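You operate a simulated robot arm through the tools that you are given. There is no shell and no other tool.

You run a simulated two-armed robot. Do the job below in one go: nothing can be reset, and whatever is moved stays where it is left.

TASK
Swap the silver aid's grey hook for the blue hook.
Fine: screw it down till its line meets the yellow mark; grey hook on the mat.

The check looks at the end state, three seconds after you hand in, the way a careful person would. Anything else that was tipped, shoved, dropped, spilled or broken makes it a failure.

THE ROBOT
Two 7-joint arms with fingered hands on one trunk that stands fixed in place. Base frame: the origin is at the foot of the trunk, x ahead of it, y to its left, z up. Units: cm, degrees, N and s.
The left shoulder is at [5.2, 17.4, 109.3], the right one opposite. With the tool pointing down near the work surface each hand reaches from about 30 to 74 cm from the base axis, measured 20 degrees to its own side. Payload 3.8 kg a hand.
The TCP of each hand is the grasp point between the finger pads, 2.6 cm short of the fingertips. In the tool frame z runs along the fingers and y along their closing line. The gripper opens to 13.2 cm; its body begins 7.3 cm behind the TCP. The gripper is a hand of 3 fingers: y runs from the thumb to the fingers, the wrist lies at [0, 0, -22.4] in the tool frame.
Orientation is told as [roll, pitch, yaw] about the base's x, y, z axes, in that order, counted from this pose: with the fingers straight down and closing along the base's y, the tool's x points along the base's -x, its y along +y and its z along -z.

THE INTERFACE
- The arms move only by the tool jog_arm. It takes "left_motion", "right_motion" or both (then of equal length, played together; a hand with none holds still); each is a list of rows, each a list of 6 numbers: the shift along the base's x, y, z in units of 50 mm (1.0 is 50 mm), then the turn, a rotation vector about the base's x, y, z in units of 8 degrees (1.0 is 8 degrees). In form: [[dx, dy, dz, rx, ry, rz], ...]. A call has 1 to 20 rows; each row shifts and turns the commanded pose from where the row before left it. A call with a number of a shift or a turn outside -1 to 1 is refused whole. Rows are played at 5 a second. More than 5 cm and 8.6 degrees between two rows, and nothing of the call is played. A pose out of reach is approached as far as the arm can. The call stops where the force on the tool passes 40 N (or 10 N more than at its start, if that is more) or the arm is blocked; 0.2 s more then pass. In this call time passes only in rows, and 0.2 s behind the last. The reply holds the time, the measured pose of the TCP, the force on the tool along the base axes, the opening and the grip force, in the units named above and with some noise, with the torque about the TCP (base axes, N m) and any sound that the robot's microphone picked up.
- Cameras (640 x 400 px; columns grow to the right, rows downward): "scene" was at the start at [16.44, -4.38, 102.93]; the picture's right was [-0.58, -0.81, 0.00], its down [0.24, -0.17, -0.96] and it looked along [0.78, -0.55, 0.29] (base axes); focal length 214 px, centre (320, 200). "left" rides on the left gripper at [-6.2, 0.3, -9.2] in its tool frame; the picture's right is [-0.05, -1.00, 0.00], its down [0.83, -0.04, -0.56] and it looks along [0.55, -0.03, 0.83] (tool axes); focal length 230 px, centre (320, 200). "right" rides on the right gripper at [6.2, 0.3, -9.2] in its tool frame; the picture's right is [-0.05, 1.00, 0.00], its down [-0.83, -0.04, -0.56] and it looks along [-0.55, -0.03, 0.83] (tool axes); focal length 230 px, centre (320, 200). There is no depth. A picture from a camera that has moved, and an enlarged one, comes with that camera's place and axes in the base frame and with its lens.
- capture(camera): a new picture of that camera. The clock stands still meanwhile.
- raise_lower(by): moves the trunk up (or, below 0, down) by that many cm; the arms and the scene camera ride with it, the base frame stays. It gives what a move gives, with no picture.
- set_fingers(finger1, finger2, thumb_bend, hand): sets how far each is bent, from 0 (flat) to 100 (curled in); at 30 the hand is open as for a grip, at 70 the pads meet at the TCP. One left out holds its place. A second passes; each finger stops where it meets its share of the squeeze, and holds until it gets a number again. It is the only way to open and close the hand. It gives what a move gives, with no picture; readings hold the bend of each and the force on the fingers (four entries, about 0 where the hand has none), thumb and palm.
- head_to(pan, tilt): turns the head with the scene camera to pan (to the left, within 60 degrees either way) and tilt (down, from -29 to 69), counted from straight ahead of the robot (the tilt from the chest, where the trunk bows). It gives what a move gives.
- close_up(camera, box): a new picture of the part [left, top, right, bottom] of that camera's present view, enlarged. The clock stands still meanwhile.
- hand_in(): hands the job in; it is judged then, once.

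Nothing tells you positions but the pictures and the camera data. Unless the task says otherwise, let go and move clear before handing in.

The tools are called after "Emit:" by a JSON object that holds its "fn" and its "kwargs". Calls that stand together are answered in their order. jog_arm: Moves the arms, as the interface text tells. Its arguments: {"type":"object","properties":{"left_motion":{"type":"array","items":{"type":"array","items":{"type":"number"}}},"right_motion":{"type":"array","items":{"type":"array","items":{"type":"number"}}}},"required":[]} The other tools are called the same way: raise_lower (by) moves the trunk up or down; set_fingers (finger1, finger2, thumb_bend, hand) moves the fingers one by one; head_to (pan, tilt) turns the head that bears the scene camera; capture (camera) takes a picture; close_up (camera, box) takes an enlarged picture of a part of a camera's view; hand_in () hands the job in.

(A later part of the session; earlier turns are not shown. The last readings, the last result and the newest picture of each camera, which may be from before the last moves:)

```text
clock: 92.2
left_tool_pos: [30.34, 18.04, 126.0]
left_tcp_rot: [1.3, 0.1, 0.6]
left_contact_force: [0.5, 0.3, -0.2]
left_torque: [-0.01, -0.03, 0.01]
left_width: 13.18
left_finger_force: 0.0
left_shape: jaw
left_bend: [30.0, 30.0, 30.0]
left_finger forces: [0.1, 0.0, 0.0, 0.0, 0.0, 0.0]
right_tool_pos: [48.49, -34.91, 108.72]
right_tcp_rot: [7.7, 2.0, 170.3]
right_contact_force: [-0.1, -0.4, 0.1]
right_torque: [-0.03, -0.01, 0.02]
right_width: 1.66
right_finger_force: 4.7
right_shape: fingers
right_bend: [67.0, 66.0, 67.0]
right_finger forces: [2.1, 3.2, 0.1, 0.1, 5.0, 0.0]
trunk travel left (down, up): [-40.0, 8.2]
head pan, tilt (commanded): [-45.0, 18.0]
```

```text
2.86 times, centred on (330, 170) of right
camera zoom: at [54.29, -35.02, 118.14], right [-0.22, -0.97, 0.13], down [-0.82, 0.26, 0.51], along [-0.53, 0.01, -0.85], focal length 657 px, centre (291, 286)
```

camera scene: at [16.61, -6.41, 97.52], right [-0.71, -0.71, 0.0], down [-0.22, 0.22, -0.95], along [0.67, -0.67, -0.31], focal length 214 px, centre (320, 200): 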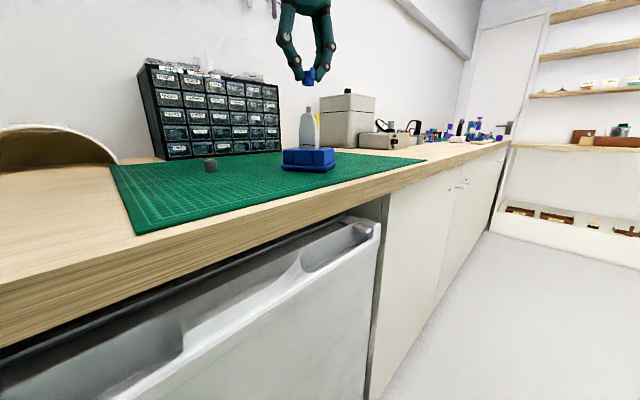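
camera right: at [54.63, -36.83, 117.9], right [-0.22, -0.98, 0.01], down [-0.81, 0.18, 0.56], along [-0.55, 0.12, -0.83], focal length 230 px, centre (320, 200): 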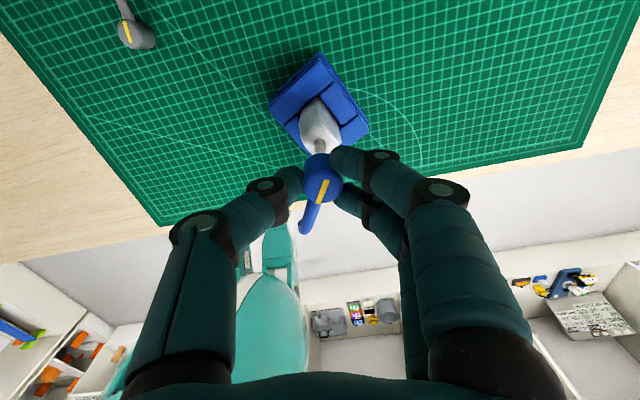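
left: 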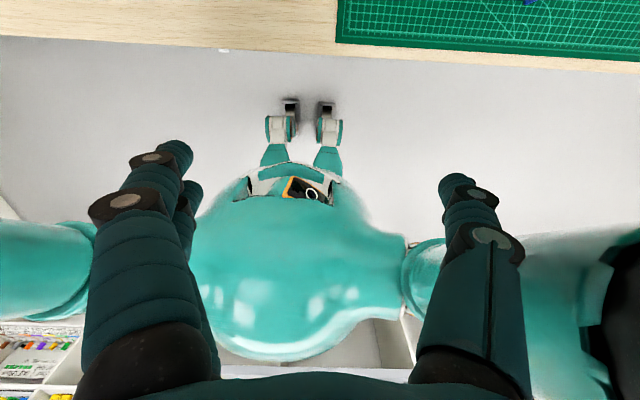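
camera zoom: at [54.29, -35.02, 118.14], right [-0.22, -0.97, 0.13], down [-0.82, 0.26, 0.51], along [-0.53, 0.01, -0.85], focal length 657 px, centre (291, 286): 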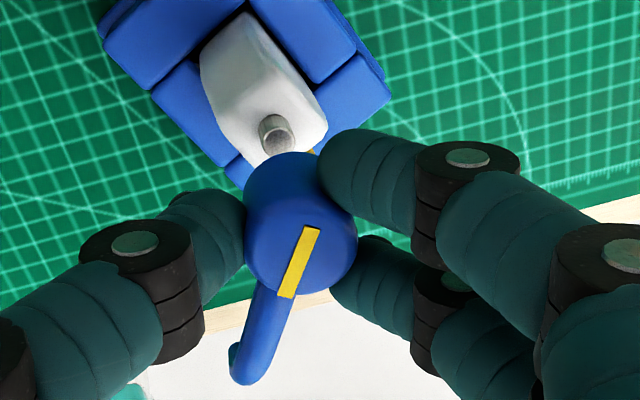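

The collar is now vertical to within ~2°. I shift slightly (−0.15, −0.05 cm) to sit above the stud and lower to just over it.

Emit:
{"fn": "jog_arm", "kwargs": {"right_motion": [[-0.03, -0.01, -0.2, 0, 0, 0], [0, 0, -0.2, 0, 0, 0], [0, 0, -0.12, 0, 0, 0]]}}

Emit:
{"fn": "close_up", "kwargs": {"camera": "scene", "box": [290, 75, 330, 125]}}

Emit:
{"fn": "close_up", "kwargs": {"camera": "right", "box": [250, 100, 410, 240]}}

```text
clock: 93.0
left_tool_pos: [30.3, 18.01, 125.97]
left_tcp_rot: [1.4, 0.2, 0.7]
left_contact_force: [0.2, 0.1, 0.3]
left_torque: [-0.01, 0.0, 0.03]
left_width: 13.19
left_finger_force: 0.1
left_shape: jaw
left_bend: [30.0, 30.0, 30.0]
left_finger forces: [0.0, 0.1, 0.0, 0.0, 0.0, 0.0]
right_tool_pos: [48.35, -35.03, 106.09]
right_tcp_rot: [7.7, 1.9, 170.3]
right_contact_force: [1.1, -0.6, 0.6]
right_torque: [0.04, 0.01, 0.01]
right_width: 1.67
right_finger_force: 4.2
right_shape: fingers
right_bend: [67.0, 66.0, 67.0]
right_finger forces: [2.2, 3.2, 0.0, 0.1, 5.0, 0.0]
trunk travel left (down, up): [-40.0, 8.2]
head pan, tilt (commanded): [-45.0, 18.0]
```

```text
8.00 times, centred on (310, 100) of scene
camera zoom: at [16.61, -6.41, 97.52], right [-0.71, -0.71, 0.0], down [-0.22, 0.22, -0.95], along [0.67, -0.67, -0.31], focal length 1716 px, centre (400, 1000)
```

zoom: 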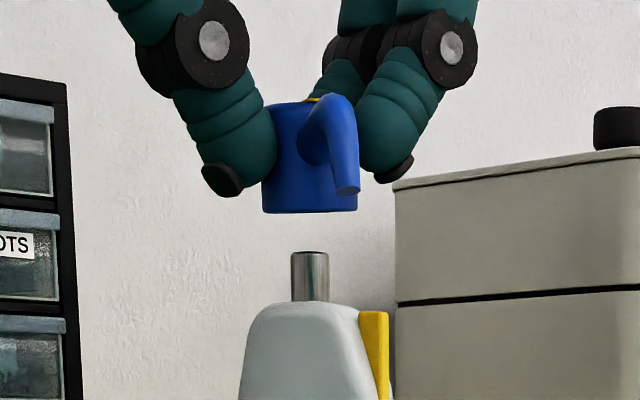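

```text
2.86 times, centred on (330, 170) of right
camera zoom: at [54.22, -35.13, 115.43], right [-0.22, -0.97, 0.13], down [-0.82, 0.26, 0.52], along [-0.53, 0.01, -0.85], focal length 657 px, centre (291, 286)
```

zoom: 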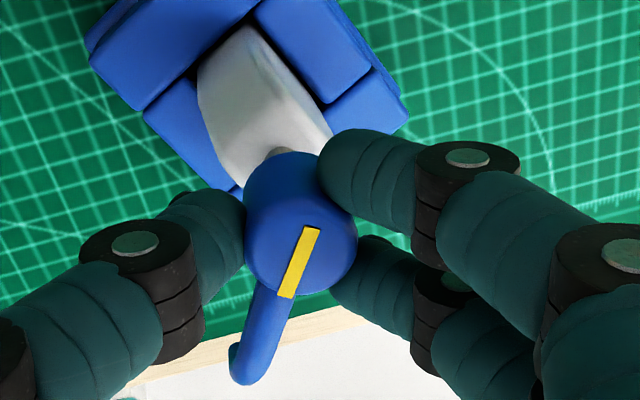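

In the scene view the collar is centred over the stud; the hand-camera geometry suggests ~1 mm correction in depth. I apply that and lower to nearly touching.

Emit:
{"fn": "jog_arm", "kwargs": {"right_motion": [[-0.014, 0.014, -0.08, 0, 0, 0], [0, 0, -0.06, 0, 0, 0]]}}

Emit:
{"fn": "close_up", "kwargs": {"camera": "scene", "box": [294, 85, 326, 115]}}

```text
clock: 93.6
left_tool_pos: [30.28, 18.0, 126.0]
left_tcp_rot: [1.3, 0.1, 0.6]
left_contact_force: [-0.3, 0.5, -0.2]
left_torque: [-0.01, 0.01, 0.0]
left_width: 13.17
left_finger_force: 0.1
left_shape: jaw
left_bend: [30.0, 30.0, 30.0]
left_finger forces: [0.1, 0.0, 0.0, 0.0, 0.0, 0.1]
right_tool_pos: [48.22, -35.08, 105.32]
right_tcp_rot: [7.8, 2.0, 170.3]
right_contact_force: [-0.1, -0.7, -0.8]
right_torque: [-0.02, 0.02, 0.07]
right_width: 1.68
right_finger_force: 5.3
right_shape: fingers
right_bend: [67.0, 66.0, 67.0]
right_finger forces: [2.0, 3.1, 0.0, 0.0, 4.9, 0.1]
trunk travel left (down, up): [-40.0, 8.2]
head pan, tilt (commanded): [-45.0, 18.0]
```

```text
13.33 times, centred on (310, 100) of scene
camera zoom: at [16.61, -6.42, 97.52], right [-0.71, -0.71, 0.0], down [-0.22, 0.22, -0.95], along [0.67, -0.67, -0.31], focal length 2860 px, centre (453, 1533)
```

zoom: 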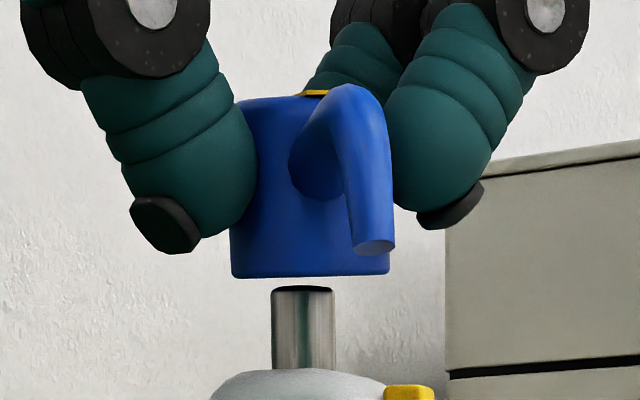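

I correct 0.9 mm in the image plane and lower to contact level.

Emit:
{"fn": "jog_arm", "kwargs": {"right_motion": [[0.012, 0.012, 0, 0, 0, 0], [0, 0, -0.04, 0, 0, 0]]}}

Emit:
{"fn": "close_up", "kwargs": {"camera": "scene", "box": [294, 85, 326, 115]}}

Emit:
{"fn": "jog_arm", "kwargs": {"right_motion": [[0, 0, -0.04, 0, 0, 0]]}}

Emit:
{"fn": "close_up", "kwargs": {"camera": "scene", "box": [294, 85, 326, 115]}}

```text
clock: 94.2
left_tool_pos: [30.31, 18.02, 126.07]
left_tcp_rot: [1.3, 0.1, 0.6]
left_contact_force: [-0.4, -0.1, 0.3]
left_torque: [-0.02, 0.03, -0.01]
left_width: 13.17
left_finger_force: 0.0
left_shape: jaw
left_bend: [30.0, 30.0, 30.0]
left_finger forces: [0.0, 0.0, 0.0, 0.0, 0.0, 0.0]
right_tool_pos: [48.36, -34.95, 105.16]
right_tcp_rot: [7.7, 2.0, 170.3]
right_contact_force: [0.3, 1.0, -0.1]
right_torque: [0.03, 0.0, 0.0]
right_width: 1.65
right_finger_force: 4.8
right_shape: fingers
right_bend: [67.0, 66.0, 67.0]
right_finger forces: [2.2, 3.2, 0.0, 0.1, 5.0, 0.0]
trunk travel left (down, up): [-40.0, 8.2]
head pan, tilt (commanded): [-45.0, 18.0]
```

```text
13.33 times, centred on (310, 100) of scene
camera zoom: at [16.61, -6.42, 97.52], right [-0.71, -0.71, 0.0], down [-0.22, 0.22, -0.95], along [0.67, -0.67, -0.31], focal length 2860 px, centre (453, 1533)
```

zoom: 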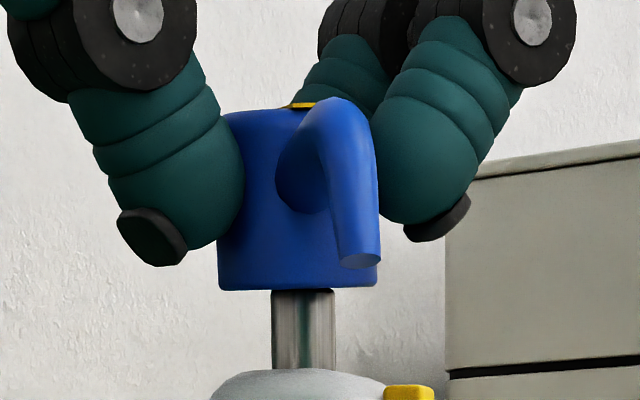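

```text
clock: 94.6
left_tool_pos: [30.25, 18.02, 126.12]
left_tcp_rot: [1.3, 0.1, 0.5]
left_contact_force: [0.2, 0.5, 0.6]
left_torque: [-0.04, 0.0, 0.01]
left_width: 13.22
left_finger_force: 0.0
left_shape: jaw
left_bend: [30.0, 30.0, 30.0]
left_finger forces: [0.0, 0.0, 0.0, 0.0, 0.0, 0.0]
right_tool_pos: [48.4, -34.94, 104.99]
right_tcp_rot: [7.7, 2.0, 170.2]
right_contact_force: [0.1, 0.0, 0.1]
right_torque: [0.0, -0.02, -0.01]
right_width: 1.64
right_finger_force: 5.2
right_shape: fingers
right_bend: [67.0, 66.0, 67.0]
right_finger forces: [2.1, 3.2, 0.0, 0.0, 5.1, 0.0]
trunk travel left (down, up): [-40.0, 8.2]
head pan, tilt (commanded): [-45.0, 18.0]
```

```text
13.33 times, centred on (310, 100) of scene
camera zoom: at [16.61, -6.42, 97.52], right [-0.71, -0.71, 0.0], down [-0.22, 0.22, -0.95], along [0.67, -0.67, -0.31], focal length 2860 px, centre (453, 1533)
```

zoom: 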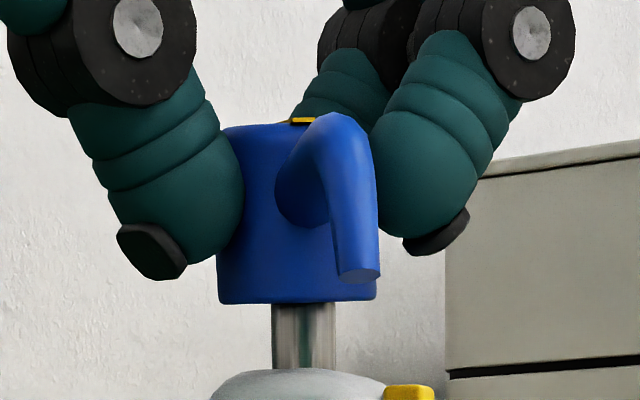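

No contact force yet and the stud appears to be entering the hole. Small sideways correction and a bit lower.

Emit:
{"fn": "jog_arm", "kwargs": {"right_motion": [[-0.009, -0.009, -0.02, 0, 0, 0], [0, 0, -0.02, 0, 0, 0]]}}

Emit:
{"fn": "close_up", "kwargs": {"camera": "scene", "box": [294, 85, 326, 115]}}

```text
clock: 95.2
left_tool_pos: [30.29, 18.02, 125.96]
left_tcp_rot: [1.4, 0.1, 0.7]
left_contact_force: [-0.1, -0.7, -0.7]
left_torque: [-0.01, 0.0, 0.01]
left_width: 13.19
left_finger_force: 0.0
left_shape: jaw
left_bend: [30.0, 30.0, 30.0]
left_finger forces: [0.0, 0.0, 0.1, 0.1, 0.0, 0.1]
right_tool_pos: [48.29, -34.84, 104.78]
right_tcp_rot: [7.7, 2.0, 170.3]
right_contact_force: [0.2, 0.2, -0.2]
right_torque: [-0.04, -0.01, 0.04]
right_width: 1.66
right_finger_force: 5.1
right_shape: fingers
right_bend: [67.0, 66.0, 68.0]
right_finger forces: [2.4, 3.1, 0.0, 0.0, 4.9, 0.1]
trunk travel left (down, up): [-40.0, 8.2]
head pan, tilt (commanded): [-45.0, 18.0]
```

```text
13.33 times, centred on (310, 100) of scene
camera zoom: at [16.61, -6.41, 97.52], right [-0.71, -0.71, 0.0], down [-0.22, 0.22, -0.95], along [0.67, -0.67, -0.31], focal length 2860 px, centre (453, 1533)
```

zoom: 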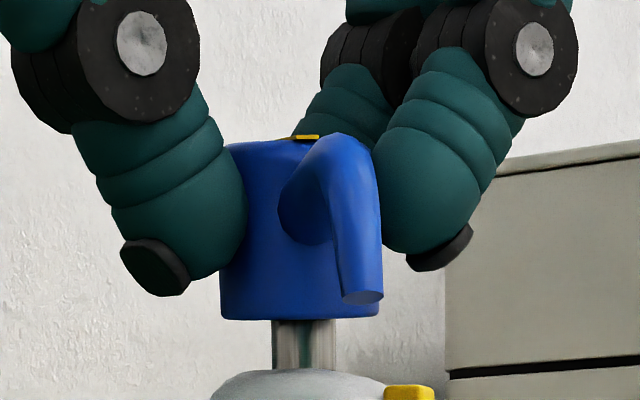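

The stud is about 0.4 cm inside the collar with no resistance yet. I lower gently until something pushes back.

Emit:
{"fn": "jog_arm", "kwargs": {"right_motion": [[-0.004, -0.004, -0.02, 0, 0, 0]]}}

Emit:
{"fn": "jog_arm", "kwargs": {"right_motion": [[0, 0, -0.02, 0, 0, 0]]}}

Emit:
{"fn": "close_up", "kwargs": {"camera": "scene", "box": [294, 85, 326, 115]}}

```text
clock: 95.6
left_tool_pos: [30.18, 17.98, 126.06]
left_tcp_rot: [1.3, 0.1, 0.6]
left_contact_force: [0.3, 0.0, 0.0]
left_torque: [-0.01, 0.0, 0.05]
left_width: 13.2
left_finger_force: 0.1
left_shape: jaw
left_bend: [30.0, 30.0, 30.0]
left_finger forces: [0.0, 0.0, 0.0, 0.0, 0.0, 0.0]
right_tool_pos: [48.25, -34.87, 104.73]
right_tcp_rot: [7.6, 2.0, 170.3]
right_contact_force: [0.4, 0.5, 0.0]
right_torque: [0.0, -0.02, -0.01]
right_width: 1.65
right_finger_force: 5.3
right_shape: fingers
right_bend: [67.0, 66.0, 68.0]
right_finger forces: [2.4, 3.2, 0.1, 0.1, 4.8, 0.0]
trunk travel left (down, up): [-40.0, 8.2]
head pan, tilt (commanded): [-45.0, 18.0]
```

```text
clock: 96.0
left_tool_pos: [30.32, 18.04, 126.06]
left_tcp_rot: [1.3, 0.1, 0.6]
left_contact_force: [0.6, 0.3, 0.1]
left_torque: [-0.02, 0.02, 0.04]
left_width: 13.21
left_finger_force: 0.1
left_shape: jaw
left_bend: [30.0, 30.0, 30.0]
left_finger forces: [0.0, 0.0, 0.0, 0.0, 0.1, 0.0]
right_tool_pos: [48.3, -35.01, 104.58]
right_tcp_rot: [7.8, 2.0, 170.3]
right_contact_force: [2.1, -0.9, -0.2]
right_torque: [0.02, -0.05, 0.02]
right_width: 1.65
right_finger_force: 5.3
right_shape: fingers
right_bend: [67.0, 66.0, 68.0]
right_finger forces: [2.8, 3.0, 0.1, 0.0, 4.9, 0.1]
trunk travel left (down, up): [-40.0, 8.2]
head pan, tilt (commanded): [-45.0, 18.0]
```

```text
13.33 times, centred on (310, 100) of scene
camera zoom: at [16.62, -6.42, 97.52], right [-0.71, -0.71, 0.0], down [-0.22, 0.22, -0.95], along [0.67, -0.67, -0.31], focal length 2860 px, centre (453, 1533)
```

zoom: 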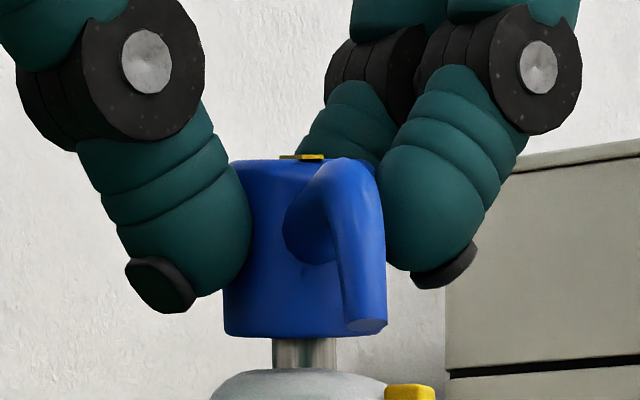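

Emit:
{"fn": "jog_arm", "kwargs": {"right_motion": [[0.008, 0, -0.02, 0, 0, 0]]}}

Emit:
{"fn": "jog_arm", "kwargs": {"right_motion": [[0, 0, -0.02, 0, 0, 0]]}}

Emit:
{"fn": "close_up", "kwargs": {"camera": "scene", "box": [294, 85, 326, 115]}}

Emit:
{"fn": "close_up", "kwargs": {"camera": "right", "box": [250, 100, 410, 240]}}

```text
clock: 96.4
left_tool_pos: [30.3, 18.1, 126.06]
left_tcp_rot: [1.2, 0.1, 0.5]
left_contact_force: [-0.5, -0.1, -0.7]
left_torque: [0.01, 0.0, 0.04]
left_width: 13.19
left_finger_force: 0.0
left_shape: jaw
left_bend: [30.0, 30.0, 30.0]
left_finger forces: [0.0, 0.0, 0.0, 0.1, 0.1, 0.0]
right_tool_pos: [48.31, -34.99, 104.42]
right_tcp_rot: [7.6, 2.0, 170.2]
right_contact_force: [1.1, -1.0, 0.6]
right_torque: [-0.05, -0.05, 0.03]
right_width: 1.64
right_finger_force: 5.4
right_shape: fingers
right_bend: [67.0, 66.0, 68.0]
right_finger forces: [2.9, 3.1, 0.0, 0.0, 4.8, 0.0]
trunk travel left (down, up): [-40.0, 8.2]
head pan, tilt (commanded): [-45.0, 18.0]
```

```text
clock: 96.8
left_tool_pos: [30.37, 17.98, 125.99]
left_tcp_rot: [1.3, 0.1, 0.6]
left_contact_force: [0.1, 0.3, -1.1]
left_torque: [0.02, -0.02, -0.05]
left_width: 13.18
left_finger_force: 0.1
left_shape: jaw
left_bend: [30.0, 30.0, 30.0]
left_finger forces: [0.0, 0.0, 0.0, 0.0, 0.1, 0.0]
right_tool_pos: [48.27, -34.94, 104.32]
right_tcp_rot: [7.7, 1.9, 170.4]
right_contact_force: [1.6, -0.4, 0.3]
right_torque: [0.02, -0.05, 0.02]
right_width: 1.65
right_finger_force: 5.1
right_shape: fingers
right_bend: [67.0, 66.0, 68.0]
right_finger forces: [2.8, 2.9, 0.0, 0.1, 4.9, 0.0]
trunk travel left (down, up): [-40.0, 8.2]
head pan, tilt (commanded): [-45.0, 18.0]
```

```text
13.33 times, centred on (310, 100) of scene
camera zoom: at [16.62, -6.42, 97.52], right [-0.71, -0.71, 0.0], down [-0.22, 0.22, -0.95], along [0.67, -0.67, -0.31], focal length 2860 px, centre (453, 1533)
```

zoom: 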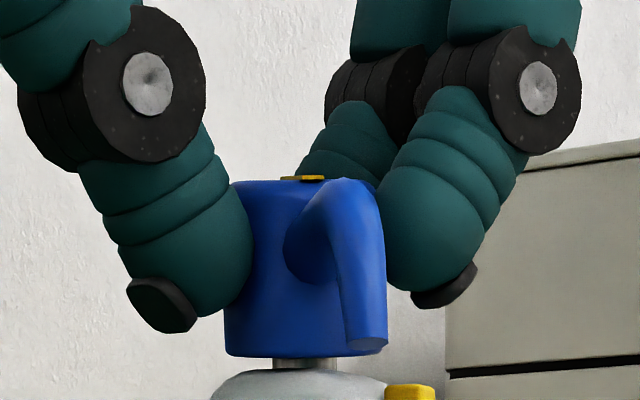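

```text
2.86 times, centred on (330, 170) of right
camera zoom: at [54.16, -35.05, 113.69], right [-0.22, -0.97, 0.13], down [-0.82, 0.26, 0.52], along [-0.53, 0.01, -0.85], focal length 657 px, centre (291, 286)
```

zoom: 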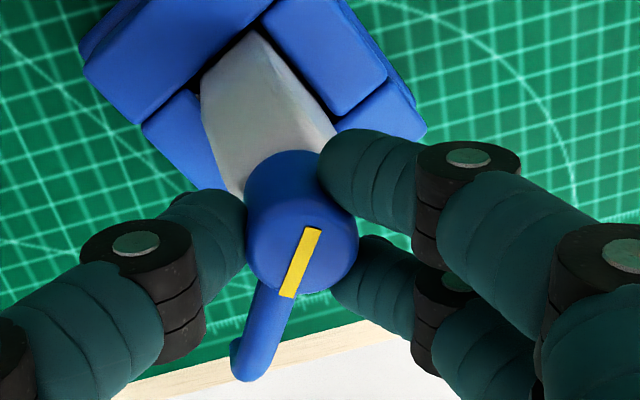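

The collar has slid nearly to the body with no thread resistance yet (gap ≈0.2 cm). I press down very slightly and read the force.

Emit:
{"fn": "jog_arm", "kwargs": {"right_motion": [[0.004, 0, -0.015, 0, 0, 0]]}}

Emit:
{"fn": "jog_arm", "kwargs": {"right_motion": [[0, 0, -0.015, 0, 0, 0]]}}

Emit:
{"fn": "close_up", "kwargs": {"camera": "scene", "box": [294, 85, 326, 115]}}

```text
clock: 97.2
left_tool_pos: [30.26, 18.01, 126.02]
left_tcp_rot: [1.3, 0.2, 0.5]
left_contact_force: [-0.2, 0.3, -0.3]
left_torque: [0.0, 0.03, 0.01]
left_width: 13.2
left_finger_force: 0.1
left_shape: jaw
left_bend: [30.0, 30.0, 30.0]
left_finger forces: [0.0, 0.1, 0.1, 0.1, 0.0, 0.0]
right_tool_pos: [48.34, -34.97, 104.3]
right_tcp_rot: [7.6, 2.0, 170.3]
right_contact_force: [0.7, -0.2, 0.4]
right_torque: [-0.03, -0.04, 0.02]
right_width: 1.66
right_finger_force: 5.7
right_shape: fingers
right_bend: [67.0, 66.0, 68.0]
right_finger forces: [2.4, 3.1, 0.1, 0.0, 4.8, 0.0]
trunk travel left (down, up): [-40.0, 8.2]
head pan, tilt (commanded): [-45.0, 18.0]
```

```text
clock: 97.6
left_tool_pos: [30.38, 18.15, 126.01]
left_tcp_rot: [1.3, 0.2, 0.6]
left_contact_force: [0.9, -0.1, 0.2]
left_torque: [0.0, -0.02, 0.02]
left_width: 13.22
left_finger_force: 0.1
left_shape: jaw
left_bend: [30.0, 30.0, 30.0]
left_finger forces: [0.0, 0.0, 0.1, 0.1, 0.0, 0.0]
right_tool_pos: [48.39, -34.92, 104.24]
right_tcp_rot: [7.7, 2.0, 170.4]
right_contact_force: [0.5, -0.5, -1.1]
right_torque: [-0.03, -0.03, 0.01]
right_width: 1.64
right_finger_force: 5.3
right_shape: fingers
right_bend: [67.0, 66.0, 68.0]
right_finger forces: [2.4, 3.0, 0.0, 0.0, 4.9, 0.0]
trunk travel left (down, up): [-40.0, 8.2]
head pan, tilt (commanded): [-45.0, 18.0]
```

```text
13.33 times, centred on (310, 100) of scene
camera zoom: at [16.61, -6.42, 97.52], right [-0.71, -0.71, 0.0], down [-0.22, 0.22, -0.95], along [0.67, -0.67, -0.31], focal length 2860 px, centre (453, 1533)
```

zoom: 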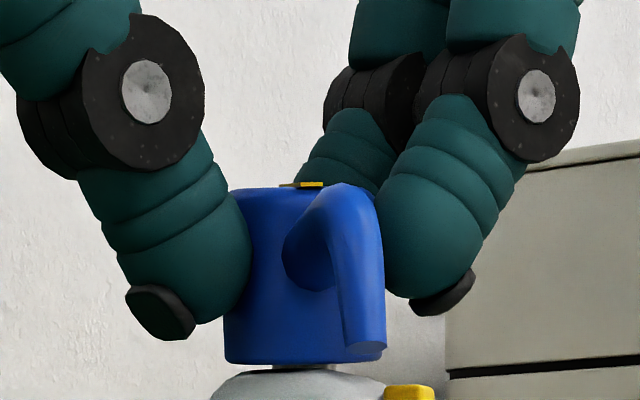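

Emit:
{"fn": "jog_arm", "kwargs": {"right_motion": [[0, 0, -0.015, 0, 0, 0]]}}

Emit:
{"fn": "jog_arm", "kwargs": {"right_motion": [[0, 0, -0.015, 0, 0, 0]]}}

Emit:
{"fn": "close_up", "kwargs": {"camera": "scene", "box": [294, 85, 326, 115]}}

```text
clock: 98.0
left_tool_pos: [30.27, 18.0, 125.99]
left_tcp_rot: [1.3, 0.2, 0.6]
left_contact_force: [-1.5, 0.5, 0.0]
left_torque: [0.0, 0.02, -0.01]
left_width: 13.21
left_finger_force: 0.1
left_shape: jaw
left_bend: [30.0, 30.0, 30.0]
left_finger forces: [0.1, 0.0, 0.1, 0.1, 0.0, 0.1]
right_tool_pos: [48.32, -34.93, 104.18]
right_tcp_rot: [7.7, 2.0, 170.3]
right_contact_force: [1.7, -0.5, 1.6]
right_torque: [0.01, -0.03, 0.02]
right_width: 1.61
right_finger_force: 5.6
right_shape: fingers
right_bend: [67.0, 66.0, 68.0]
right_finger forces: [3.0, 3.2, 0.0, 0.0, 5.1, 0.0]
trunk travel left (down, up): [-40.0, 8.2]
head pan, tilt (commanded): [-45.0, 18.0]
```

```text
clock: 98.4
left_tool_pos: [30.22, 18.12, 125.97]
left_tcp_rot: [1.4, 0.2, 0.6]
left_contact_force: [0.1, 0.2, 0.2]
left_torque: [0.03, 0.03, 0.01]
left_width: 13.19
left_finger_force: 0.2
left_shape: jaw
left_bend: [30.0, 30.0, 30.0]
left_finger forces: [0.1, 0.1, 0.1, 0.0, 0.1, 0.1]
right_tool_pos: [48.36, -35.04, 104.09]
right_tcp_rot: [7.7, 2.1, 170.3]
right_contact_force: [0.7, -1.1, 3.6]
right_torque: [-0.02, -0.02, -0.02]
right_width: 1.63
right_finger_force: 6.1
right_shape: fingers
right_bend: [67.0, 66.0, 68.0]
right_finger forces: [3.2, 3.5, 0.0, 0.0, 5.8, 0.0]
trunk travel left (down, up): [-40.0, 8.2]
head pan, tilt (commanded): [-45.0, 18.0]
```

```text
13.33 times, centred on (310, 100) of scene
camera zoom: at [16.6, -6.41, 97.53], right [-0.71, -0.71, 0.0], down [-0.22, 0.22, -0.95], along [0.67, -0.67, -0.31], focal length 2860 px, centre (453, 1533)
```

zoom: 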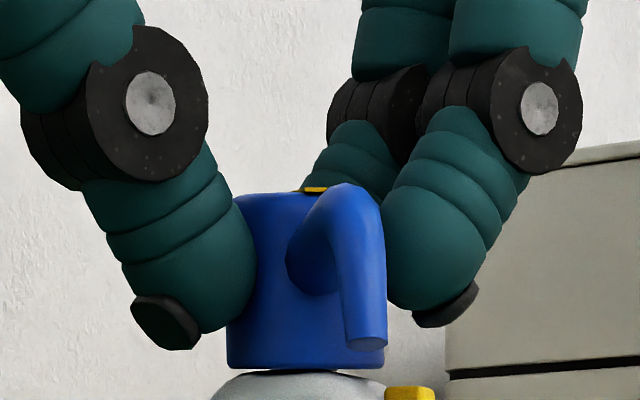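

The collar is resting at the thread start / seat with 3.6 N. It is held upright by the stud now, so I release it, straighten the hand, and regrip firmly in the proper centred pose.

Emit:
{"fn": "set_fingers", "kwargs": {"hand": "right", "finger1": 60, "finger2": 60, "thumb_bend": 60}}

Emit:
{"fn": "set_fingers", "kwargs": {"hand": "right", "finger1": 50, "finger2": 50, "thumb_bend": 50}}

Emit:
{"fn": "close_up", "kwargs": {"camera": "scene", "box": [290, 85, 330, 150]}}

Emit:
{"fn": "close_up", "kwargs": {"camera": "right", "box": [250, 100, 410, 240]}}

```text
clock: 99.4
left_tool_pos: [30.41, 17.95, 125.86]
left_tcp_rot: [1.3, 0.1, 0.6]
left_contact_force: [-0.5, 1.1, -0.7]
left_torque: [0.03, -0.01, -0.01]
left_width: 13.2
left_finger_force: 0.1
left_shape: jaw
left_bend: [30.0, 30.0, 30.0]
left_finger forces: [0.0, 0.1, 0.0, 0.0, 0.0, 0.0]
right_tool_pos: [48.41, -34.95, 104.09]
right_tcp_rot: [7.6, 2.0, 170.3]
right_contact_force: [0.1, -0.8, 0.6]
right_torque: [-0.02, 0.03, 0.0]
right_width: 3.43
right_finger_force: 0.0
right_shape: fingers
right_bend: [60.0, 60.0, 60.0]
right_finger forces: [0.0, 0.1, 0.0, 0.0, 0.0, 0.0]
trunk travel left (down, up): [-40.0, 8.2]
head pan, tilt (commanded): [-45.0, 18.0]
```

```text
clock: 100.4
left_tool_pos: [30.35, 17.96, 125.94]
left_tcp_rot: [1.3, 0.1, 0.6]
left_contact_force: [1.5, 0.6, 0.7]
left_torque: [0.0, 0.01, 0.01]
left_width: 13.2
left_finger_force: 0.1
left_shape: jaw
left_bend: [30.0, 30.0, 30.0]
left_finger forces: [0.1, 0.0, 0.1, 0.0, 0.1, 0.0]
right_tool_pos: [48.25, -35.01, 104.21]
right_tcp_rot: [7.7, 2.0, 170.4]
right_contact_force: [-0.1, -0.4, 0.8]
right_torque: [-0.03, -0.01, -0.04]
right_width: 6.71
right_finger_force: 0.1
right_shape: fingers
right_bend: [50.0, 50.0, 50.0]
right_finger forces: [0.0, 0.1, 0.1, 0.0, 0.0, 0.0]
trunk travel left (down, up): [-40.0, 8.2]
head pan, tilt (commanded): [-45.0, 18.0]
```

```text
6.15 times, centred on (310, 118) of scene
camera zoom: at [16.61, -6.41, 97.52], right [-0.71, -0.71, 0.0], down [-0.22, 0.22, -0.95], along [0.67, -0.67, -0.31], focal length 1320 px, centre (382, 708)
```

zoom: 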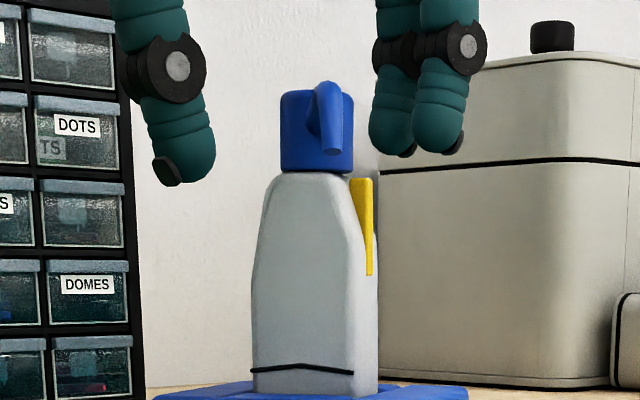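

```text
2.86 times, centred on (330, 170) of right
camera zoom: at [54.15, -35.06, 113.43], right [-0.22, -0.97, 0.13], down [-0.82, 0.26, 0.52], along [-0.53, 0.01, -0.85], focal length 657 px, centre (291, 286)
```

zoom: 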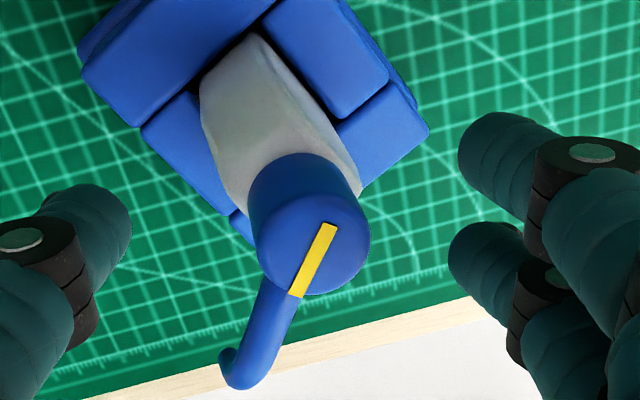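

The hook stands properly on the stud. I straighten the hand and centre on the axis.

Emit:
{"fn": "jog_arm", "kwargs": {"right_motion": [[0.007, -0.053, -0.03, 0.48, 0.075, 0], [0.007, -0.053, -0.05, 0.48, 0.075, 0]]}}

Emit:
{"fn": "close_up", "kwargs": {"camera": "right", "box": [250, 140, 410, 260]}}

Emit:
{"fn": "close_up", "kwargs": {"camera": "scene", "box": [294, 85, 326, 115]}}

```text
clock: 101.0
left_tool_pos: [30.38, 18.07, 125.91]
left_tcp_rot: [1.3, 0.1, 0.6]
left_contact_force: [-0.3, 0.1, 0.7]
left_torque: [0.02, -0.01, 0.01]
left_width: 13.19
left_finger_force: 0.1
left_shape: jaw
left_bend: [30.0, 30.0, 30.0]
left_finger forces: [0.0, 0.1, 0.1, 0.0, 0.0, 0.1]
right_tool_pos: [48.52, -35.57, 103.53]
right_tcp_rot: [0.3, -0.5, 170.2]
right_contact_force: [-0.3, -0.2, -0.2]
right_torque: [-0.02, 0.02, -0.03]
right_width: 6.7
right_finger_force: 0.2
right_shape: fingers
right_bend: [50.0, 50.0, 50.0]
right_finger forces: [0.0, 0.1, 0.0, 0.0, 0.0, 0.0]
trunk travel left (down, up): [-40.0, 8.2]
head pan, tilt (commanded): [-45.0, 18.0]
```

```text
3.33 times, centred on (330, 200) of right
camera zoom: at [54.47, -36.85, 112.76], right [-0.22, -0.98, 0.01], down [-0.81, 0.19, 0.56], along [-0.55, 0.12, -0.83], focal length 767 px, centre (287, 200)
```

zoom: 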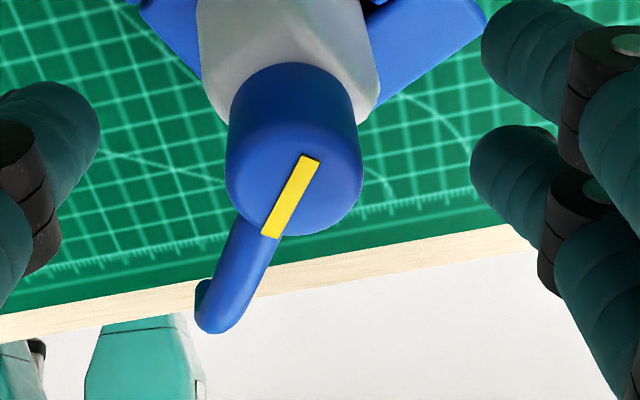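

```text
13.33 times, centred on (310, 100) of scene
camera zoom: at [16.6, -6.41, 97.52], right [-0.71, -0.71, 0.0], down [-0.22, 0.22, -0.95], along [0.67, -0.67, -0.31], focal length 2860 px, centre (453, 1533)
```

zoom: 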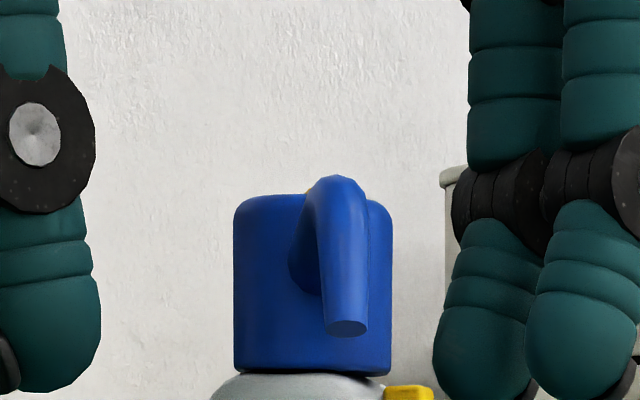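

The collar is centred within ~1 mm. Small nudge, then fingers as V-block, thumb, and a firm squeeze.

Emit:
{"fn": "jog_arm", "kwargs": {"right_motion": [[-0.016, -0.018, 0.01, 0, 0, 0]]}}

Emit:
{"fn": "set_fingers", "kwargs": {"hand": "right", "finger1": 65, "finger2": 65, "thumb_bend": 63}}

Emit:
{"fn": "set_fingers", "kwargs": {"hand": "right", "finger1": 70, "finger2": 70, "thumb_bend": 70}}

Emit:
{"fn": "close_up", "kwargs": {"camera": "right", "box": [250, 140, 410, 260]}}

Emit:
{"fn": "close_up", "kwargs": {"camera": "scene", "box": [294, 85, 326, 115]}}

```text
clock: 101.4
left_tool_pos: [30.36, 18.01, 126.03]
left_tcp_rot: [1.3, 0.1, 0.7]
left_contact_force: [-0.5, -0.2, 0.1]
left_torque: [0.0, -0.01, 0.01]
left_width: 13.23
left_finger_force: 0.0
left_shape: jaw
left_bend: [30.0, 30.0, 30.0]
left_finger forces: [0.0, 0.0, 0.1, 0.0, 0.0, 0.0]
right_tool_pos: [48.29, -35.68, 103.68]
right_tcp_rot: [0.3, -0.5, 170.2]
right_contact_force: [1.1, -0.5, 0.3]
right_torque: [0.0, 0.0, -0.01]
right_width: 6.72
right_finger_force: 0.1
right_shape: fingers
right_bend: [50.0, 50.0, 50.0]
right_finger forces: [0.0, 0.0, 0.1, 0.0, 0.0, 0.0]
trunk travel left (down, up): [-40.0, 8.2]
head pan, tilt (commanded): [-45.0, 18.0]
```

```text
clock: 102.4
left_tool_pos: [30.25, 17.93, 125.99]
left_tcp_rot: [1.4, 0.0, 0.6]
left_contact_force: [-0.3, 0.0, -0.1]
left_torque: [-0.01, 0.01, -0.03]
left_width: 13.21
left_finger_force: 0.0
left_shape: jaw
left_bend: [30.0, 30.0, 30.0]
left_finger forces: [0.1, 0.1, 0.0, 0.0, 0.1, 0.0]
right_tool_pos: [48.28, -35.71, 103.77]
right_tcp_rot: [0.3, -0.5, 170.2]
right_contact_force: [0.2, 0.7, -0.3]
right_torque: [0.01, -0.01, -0.03]
right_width: 2.31
right_finger_force: 0.1
right_shape: fingers
right_bend: [65.0, 65.0, 63.0]
right_finger forces: [0.0, 0.0, 0.0, 0.1, 0.1, 0.0]
trunk travel left (down, up): [-40.0, 8.2]
head pan, tilt (commanded): [-45.0, 18.0]
```

```text
clock: 103.4
left_tool_pos: [30.4, 18.07, 126.06]
left_tcp_rot: [1.3, 0.1, 0.6]
left_contact_force: [0.1, 0.4, -0.2]
left_torque: [0.02, -0.03, -0.02]
left_width: 13.21
left_finger_force: 0.0
left_shape: jaw
left_bend: [30.0, 30.0, 30.0]
left_finger forces: [0.1, 0.0, 0.0, 0.0, 0.0, 0.1]
right_tool_pos: [48.37, -35.74, 103.72]
right_tcp_rot: [0.4, -0.4, 170.2]
right_contact_force: [1.5, 1.5, -0.2]
right_torque: [-0.03, 0.0, 0.01]
right_width: 1.71
right_finger_force: 6.7
right_shape: fingers
right_bend: [67.0, 67.0, 67.0]
right_finger forces: [2.4, 3.1, 0.0, 0.0, 6.8, 0.1]
trunk travel left (down, up): [-40.0, 8.2]
head pan, tilt (commanded): [-45.0, 18.0]
```

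```text
3.33 times, centred on (330, 200) of right
camera zoom: at [54.4, -36.95, 112.84], right [-0.22, -0.98, 0.01], down [-0.81, 0.19, 0.56], along [-0.55, 0.12, -0.83], focal length 767 px, centre (287, 200)
```

zoom: 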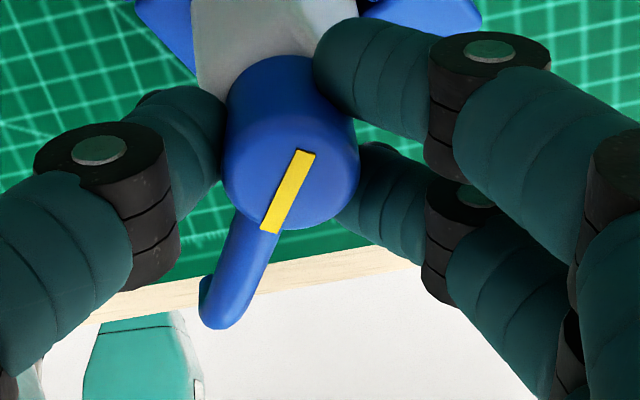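

```text
13.33 times, centred on (310, 100) of scene
camera zoom: at [16.61, -6.4, 97.52], right [-0.71, -0.71, 0.0], down [-0.22, 0.22, -0.95], along [0.67, -0.67, -0.31], focal length 2860 px, centre (453, 1533)
```

zoom: 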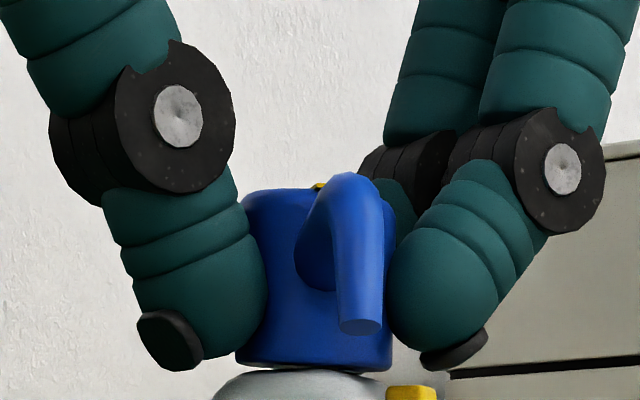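

Grip is even and light. I begin turning clockwise with a slight downward bias and watch torque and height.

Emit:
{"fn": "jog_arm", "kwargs": {"right_motion": [[0, 0, -0.01, 0, 0, -0.75], [0, 0, -0.01, 0, 0, -0.75], [0, 0, 0, 0, 0, -0.75], [0, 0, 0, 0, 0, -0.75]]}}

Emit:
{"fn": "close_up", "kwargs": {"camera": "right", "box": [250, 140, 410, 260]}}

Emit:
{"fn": "close_up", "kwargs": {"camera": "scene", "box": [294, 85, 326, 115]}}

```text
clock: 104.4
left_tool_pos: [30.39, 18.02, 125.95]
left_tcp_rot: [1.4, 0.2, 0.6]
left_contact_force: [-0.9, -0.5, 0.1]
left_torque: [-0.01, 0.0, 0.0]
left_width: 13.21
left_finger_force: 0.0
left_shape: jaw
left_bend: [30.0, 30.0, 30.0]
left_finger forces: [0.0, 0.1, 0.1, 0.0, 0.1, 0.0]
right_tool_pos: [48.41, -35.53, 103.77]
right_tcp_rot: [0.4, -0.5, 145.8]
right_contact_force: [1.0, -0.2, -0.9]
right_torque: [0.02, 0.01, 0.02]
right_width: 1.69
right_finger_force: 6.3
right_shape: fingers
right_bend: [67.0, 67.0, 67.0]
right_finger forces: [2.3, 3.4, 0.1, 0.0, 6.6, 0.1]
trunk travel left (down, up): [-40.0, 8.2]
head pan, tilt (commanded): [-45.0, 18.0]
```

```text
3.33 times, centred on (330, 200) of right
camera zoom: at [53.29, -39.27, 112.78], right [-0.6, -0.8, 0.01], down [-0.66, 0.5, 0.56], along [-0.45, 0.33, -0.83], focal length 767 px, centre (287, 200)
```

zoom: 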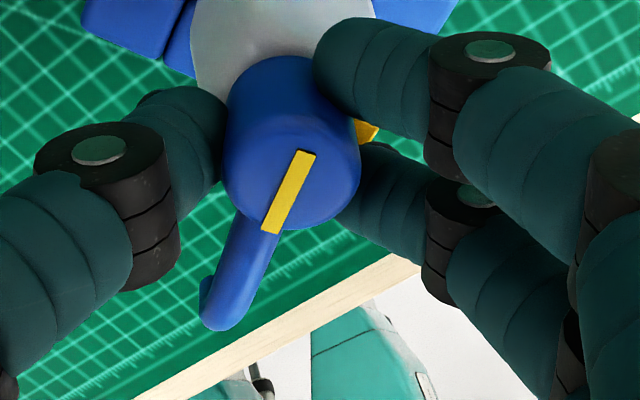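

```text
13.33 times, centred on (310, 100) of scene
camera zoom: at [16.61, -6.41, 97.52], right [-0.71, -0.71, 0.0], down [-0.22, 0.22, -0.95], along [0.67, -0.67, -0.31], focal length 2860 px, centre (453, 1533)
```

zoom: 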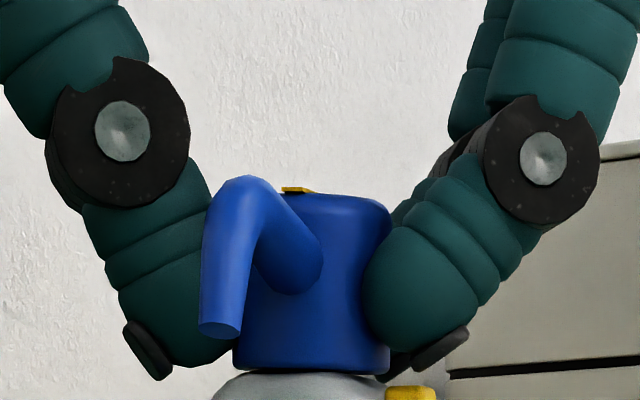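

It turns freely with the hand. I continue clockwise.

Emit:
{"fn": "jog_arm", "kwargs": {"right_motion": [[0, 0, -0.005, 0, 0, -0.75], [0, 0, -0.005, 0, 0, -0.75], [0, 0, -0.005, 0, 0, -0.75], [0, 0, -0.005, 0, 0, -0.75], [0, 0, 0, 0, 0, -0.75], [0, 0, 0, 0, 0, -0.75], [0, 0, 0, 0, 0, -0.75], [0, 0, 0, 0, 0, -0.75]]}}

Emit:
{"fn": "close_up", "kwargs": {"camera": "right", "box": [250, 140, 410, 260]}}

Emit:
{"fn": "close_up", "kwargs": {"camera": "scene", "box": [294, 85, 326, 115]}}

```text
clock: 106.2
left_tool_pos: [30.2, 17.99, 125.96]
left_tcp_rot: [1.3, 0.1, 0.7]
left_contact_force: [-0.3, 0.0, -0.3]
left_torque: [0.03, -0.04, -0.01]
left_width: 13.19
left_finger_force: 0.1
left_shape: jaw
left_bend: [30.0, 30.0, 30.0]
left_finger forces: [0.1, 0.1, 0.0, 0.1, 0.1, 0.0]
right_tool_pos: [48.36, -35.55, 103.59]
right_tcp_rot: [0.3, -0.5, 98.0]
right_contact_force: [1.1, -0.2, 2.0]
right_torque: [-0.01, -0.02, 0.0]
right_width: 1.69
right_finger_force: 7.1
right_shape: fingers
right_bend: [67.0, 67.0, 67.0]
right_finger forces: [2.8, 3.7, 0.0, 0.0, 6.4, 0.0]
trunk travel left (down, up): [-40.0, 8.2]
head pan, tilt (commanded): [-45.0, 18.0]
```

```text
3.33 times, centred on (330, 200) of right
camera zoom: at [48.91, -41.81, 112.73], right [-1.0, -0.09, 0.01], down [-0.07, 0.82, 0.56], along [-0.05, 0.56, -0.83], focal length 767 px, centre (287, 200)
```

zoom: 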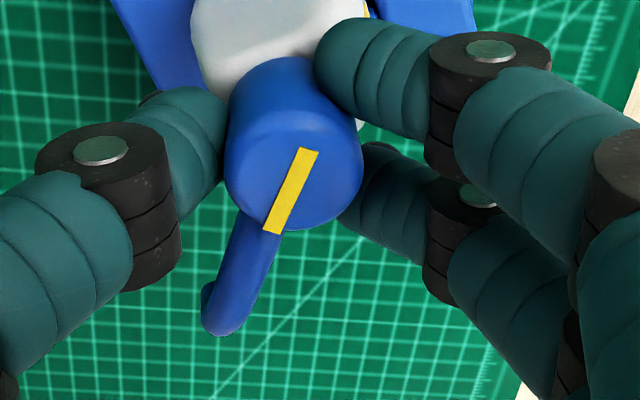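

```text
13.33 times, centred on (310, 100) of scene
camera zoom: at [16.59, -6.41, 97.53], right [-0.71, -0.71, 0.0], down [-0.22, 0.22, -0.95], along [0.67, -0.67, -0.31], focal length 2860 px, centre (453, 1533)
```

zoom: 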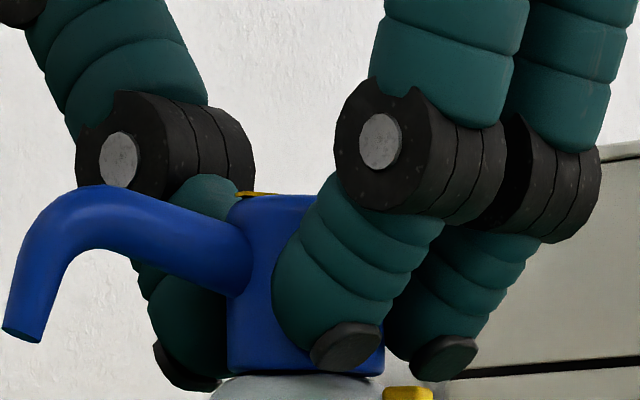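

Emit:
{"fn": "jog_arm", "kwargs": {"right_motion": [[0, 0, 0, 0, 0, -0.75], [0, 0, 0, 0, 0, -0.75], [0, 0, 0, 0, 0, -0.75], [0, 0, 0, 0, 0, -0.75], [0, 0, 0, 0, 0, -0.75], [0, 0, 0, 0, 0, -0.75], [0, 0, 0, 0, 0, -0.75], [0, 0, 0, 0, 0, -0.75], [0, 0, 0, 0, 0, -0.75], [0, 0, 0, 0, 0, -0.75]]}}

Emit:
{"fn": "close_up", "kwargs": {"camera": "right", "box": [250, 140, 410, 260]}}

Emit:
{"fn": "close_up", "kwargs": {"camera": "scene", "box": [294, 85, 326, 115]}}

```text
clock: 108.4
left_tool_pos: [30.31, 18.02, 125.85]
left_tcp_rot: [1.3, 0.0, 0.6]
left_contact_force: [0.2, 0.8, 0.1]
left_torque: [-0.03, -0.02, 0.0]
left_width: 13.18
left_finger_force: 0.1
left_shape: jaw
left_bend: [30.0, 30.0, 30.0]
left_finger forces: [0.0, 0.0, 0.0, 0.0, 0.1, 0.1]
right_tool_pos: [48.39, -35.6, 103.51]
right_tcp_rot: [0.4, -0.4, 38.1]
right_contact_force: [-0.5, -0.2, 3.7]
right_torque: [0.02, 0.02, 0.0]
right_width: 1.67
right_finger_force: 7.0
right_shape: fingers
right_bend: [67.0, 67.0, 67.0]
right_finger forces: [3.4, 3.8, 0.0, 0.0, 6.9, 0.0]
trunk travel left (down, up): [-40.0, 8.2]
head pan, tilt (commanded): [-45.0, 18.0]
```

```text
3.33 times, centred on (330, 200) of right
camera zoom: at [43.23, -39.16, 112.69], right [-0.57, 0.82, 0.01], down [0.68, 0.47, 0.56], along [0.46, 0.33, -0.83], focal length 767 px, centre (287, 200)
```

zoom: 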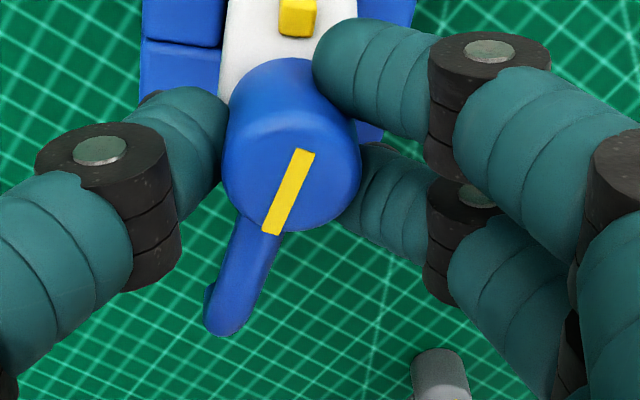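

```text
13.33 times, centred on (310, 100) of scene
camera zoom: at [16.59, -6.41, 97.52], right [-0.71, -0.71, 0.0], down [-0.22, 0.22, -0.95], along [0.67, -0.67, -0.31], focal length 2860 px, centre (453, 1533)
```

zoom: 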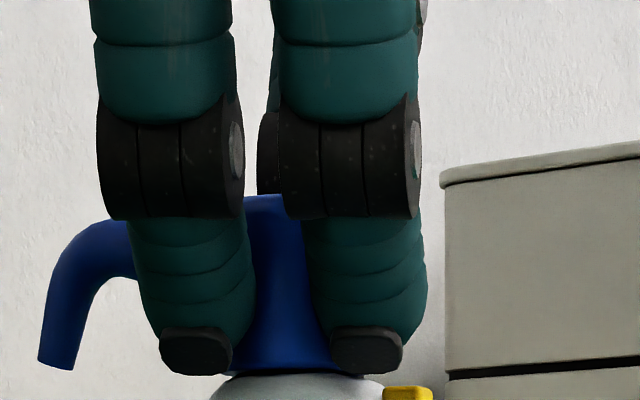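

Emit:
{"fn": "jog_arm", "kwargs": {"right_motion": [[0, 0, 0, 0, 0, -0.75], [0, 0, 0, 0, 0, -0.75], [0, 0, 0, 0, 0, -0.75], [0, 0, 0, 0, 0, -0.75], [0, 0, 0, 0, 0, -0.75], [0, 0, 0, 0, 0, -0.75], [0, 0, 0, 0, 0, -0.75], [0, 0, 0, 0, 0, -0.75], [0, 0, 0, 0, 0, -0.75], [0, 0, 0, 0, 0, -0.75]]}}

Emit:
{"fn": "close_up", "kwargs": {"camera": "right", "box": [250, 140, 410, 260]}}

Emit:
{"fn": "close_up", "kwargs": {"camera": "scene", "box": [294, 85, 326, 115]}}

```text
clock: 110.6
left_tool_pos: [30.36, 17.99, 125.93]
left_tcp_rot: [1.3, 0.2, 0.6]
left_contact_force: [-0.1, -0.3, 0.1]
left_torque: [0.04, -0.02, 0.03]
left_width: 13.2
left_finger_force: 0.0
left_shape: jaw
left_bend: [30.0, 30.0, 30.0]
left_finger forces: [0.0, 0.0, 0.0, 0.1, 0.0, 0.0]
right_tool_pos: [48.42, -35.54, 103.61]
right_tcp_rot: [0.4, -0.5, -21.8]
right_contact_force: [0.6, -1.0, 1.4]
right_torque: [-0.01, -0.02, -0.01]
right_width: 1.68
right_finger_force: 7.0
right_shape: fingers
right_bend: [67.0, 67.0, 67.0]
right_finger forces: [3.1, 4.0, 0.1, 0.0, 6.5, 0.0]
trunk travel left (down, up): [-40.0, 8.2]
head pan, tilt (commanded): [-45.0, 18.0]
```

```text
3.33 times, centred on (330, 200) of right
camera zoom: at [42.6, -32.96, 112.73], right [0.42, 0.91, 0.01], down [0.75, -0.35, 0.56], along [0.51, -0.23, -0.83], focal length 767 px, centre (287, 200)
```

zoom: 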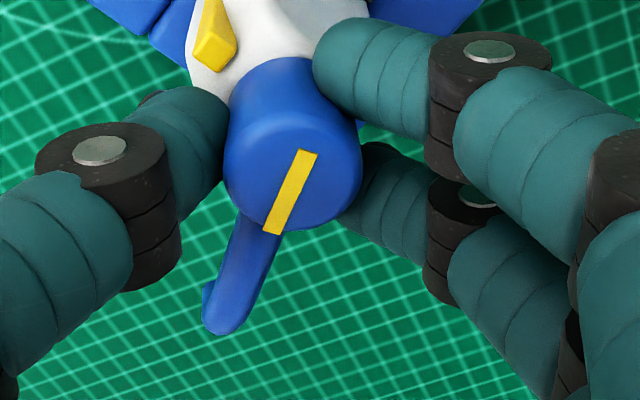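

```text
13.33 times, centred on (310, 100) of scene
camera zoom: at [16.6, -6.41, 97.52], right [-0.71, -0.71, 0.0], down [-0.22, 0.22, -0.95], along [0.67, -0.67, -0.31], focal length 2860 px, centre (453, 1533)
```

zoom: 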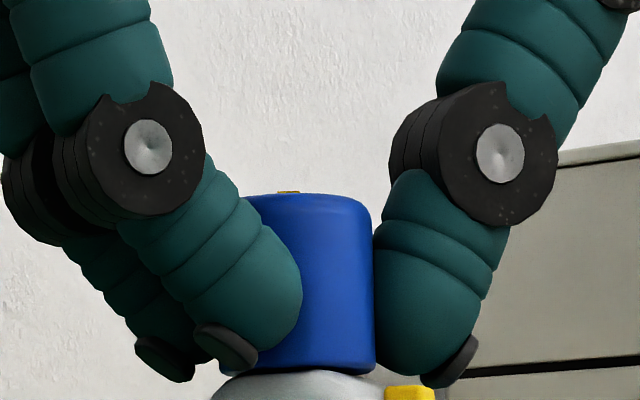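

Emit:
{"fn": "jog_arm", "kwargs": {"right_motion": [[0, 0, -0.003, 0, 0, -0.75], [0, 0, -0.003, 0, 0, -0.75], [0, 0, -0.003, 0, 0, -0.75], [0, 0, 0, 0, 0, -0.75], [0, 0, 0, 0, 0, -0.75], [0, 0, 0, 0, 0, -0.75], [0, 0, 0, 0, 0, -0.75], [0, 0, 0, 0, 0, -0.75]]}}

Emit:
{"fn": "close_up", "kwargs": {"camera": "right", "box": [250, 140, 410, 260]}}

Emit:
{"fn": "close_up", "kwargs": {"camera": "scene", "box": [294, 85, 326, 115]}}

```text
clock: 112.4
left_tool_pos: [30.24, 18.09, 126.05]
left_tcp_rot: [1.3, 0.1, 0.6]
left_contact_force: [0.1, -0.2, 0.0]
left_torque: [0.0, 0.03, 0.03]
left_width: 13.2
left_finger_force: 0.1
left_shape: jaw
left_bend: [30.0, 30.0, 30.0]
left_finger forces: [0.1, 0.0, 0.1, 0.0, 0.0, 0.1]
right_tool_pos: [48.38, -35.58, 103.61]
right_tcp_rot: [0.3, -0.5, -69.9]
right_contact_force: [0.2, 0.1, 1.8]
right_torque: [-0.01, -0.01, 0.03]
right_width: 1.68
right_finger_force: 7.5
right_shape: fingers
right_bend: [67.0, 67.0, 67.0]
right_finger forces: [3.3, 4.1, 0.0, 0.1, 6.5, 0.0]
trunk travel left (down, up): [-40.0, 8.2]
head pan, tilt (commanded): [-45.0, 18.0]
```

```text
3.33 times, centred on (330, 200) of right
camera zoom: at [46.42, -29.6, 112.7], right [0.96, 0.29, 0.01], down [0.24, -0.79, 0.56], along [0.17, -0.54, -0.83], focal length 767 px, centre (287, 200)
```

zoom: 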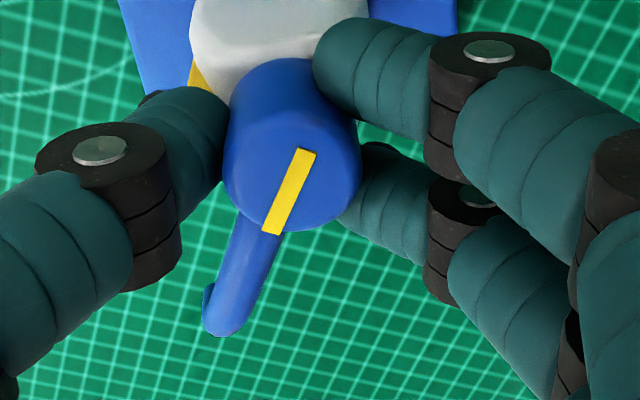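

```text
13.33 times, centred on (310, 100) of scene
camera zoom: at [16.59, -6.4, 97.53], right [-0.71, -0.71, 0.0], down [-0.22, 0.22, -0.95], along [0.67, -0.67, -0.31], focal length 2860 px, centre (453, 1533)
```

zoom: 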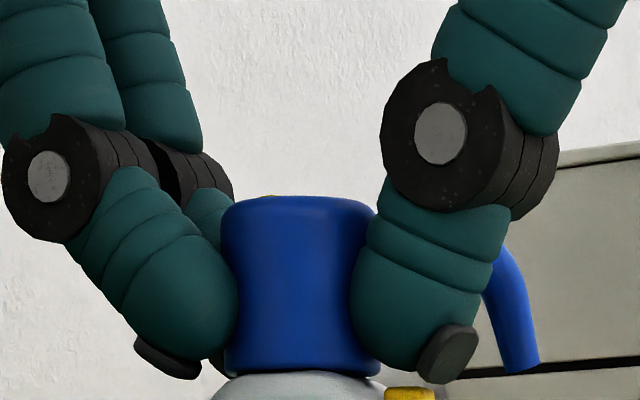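

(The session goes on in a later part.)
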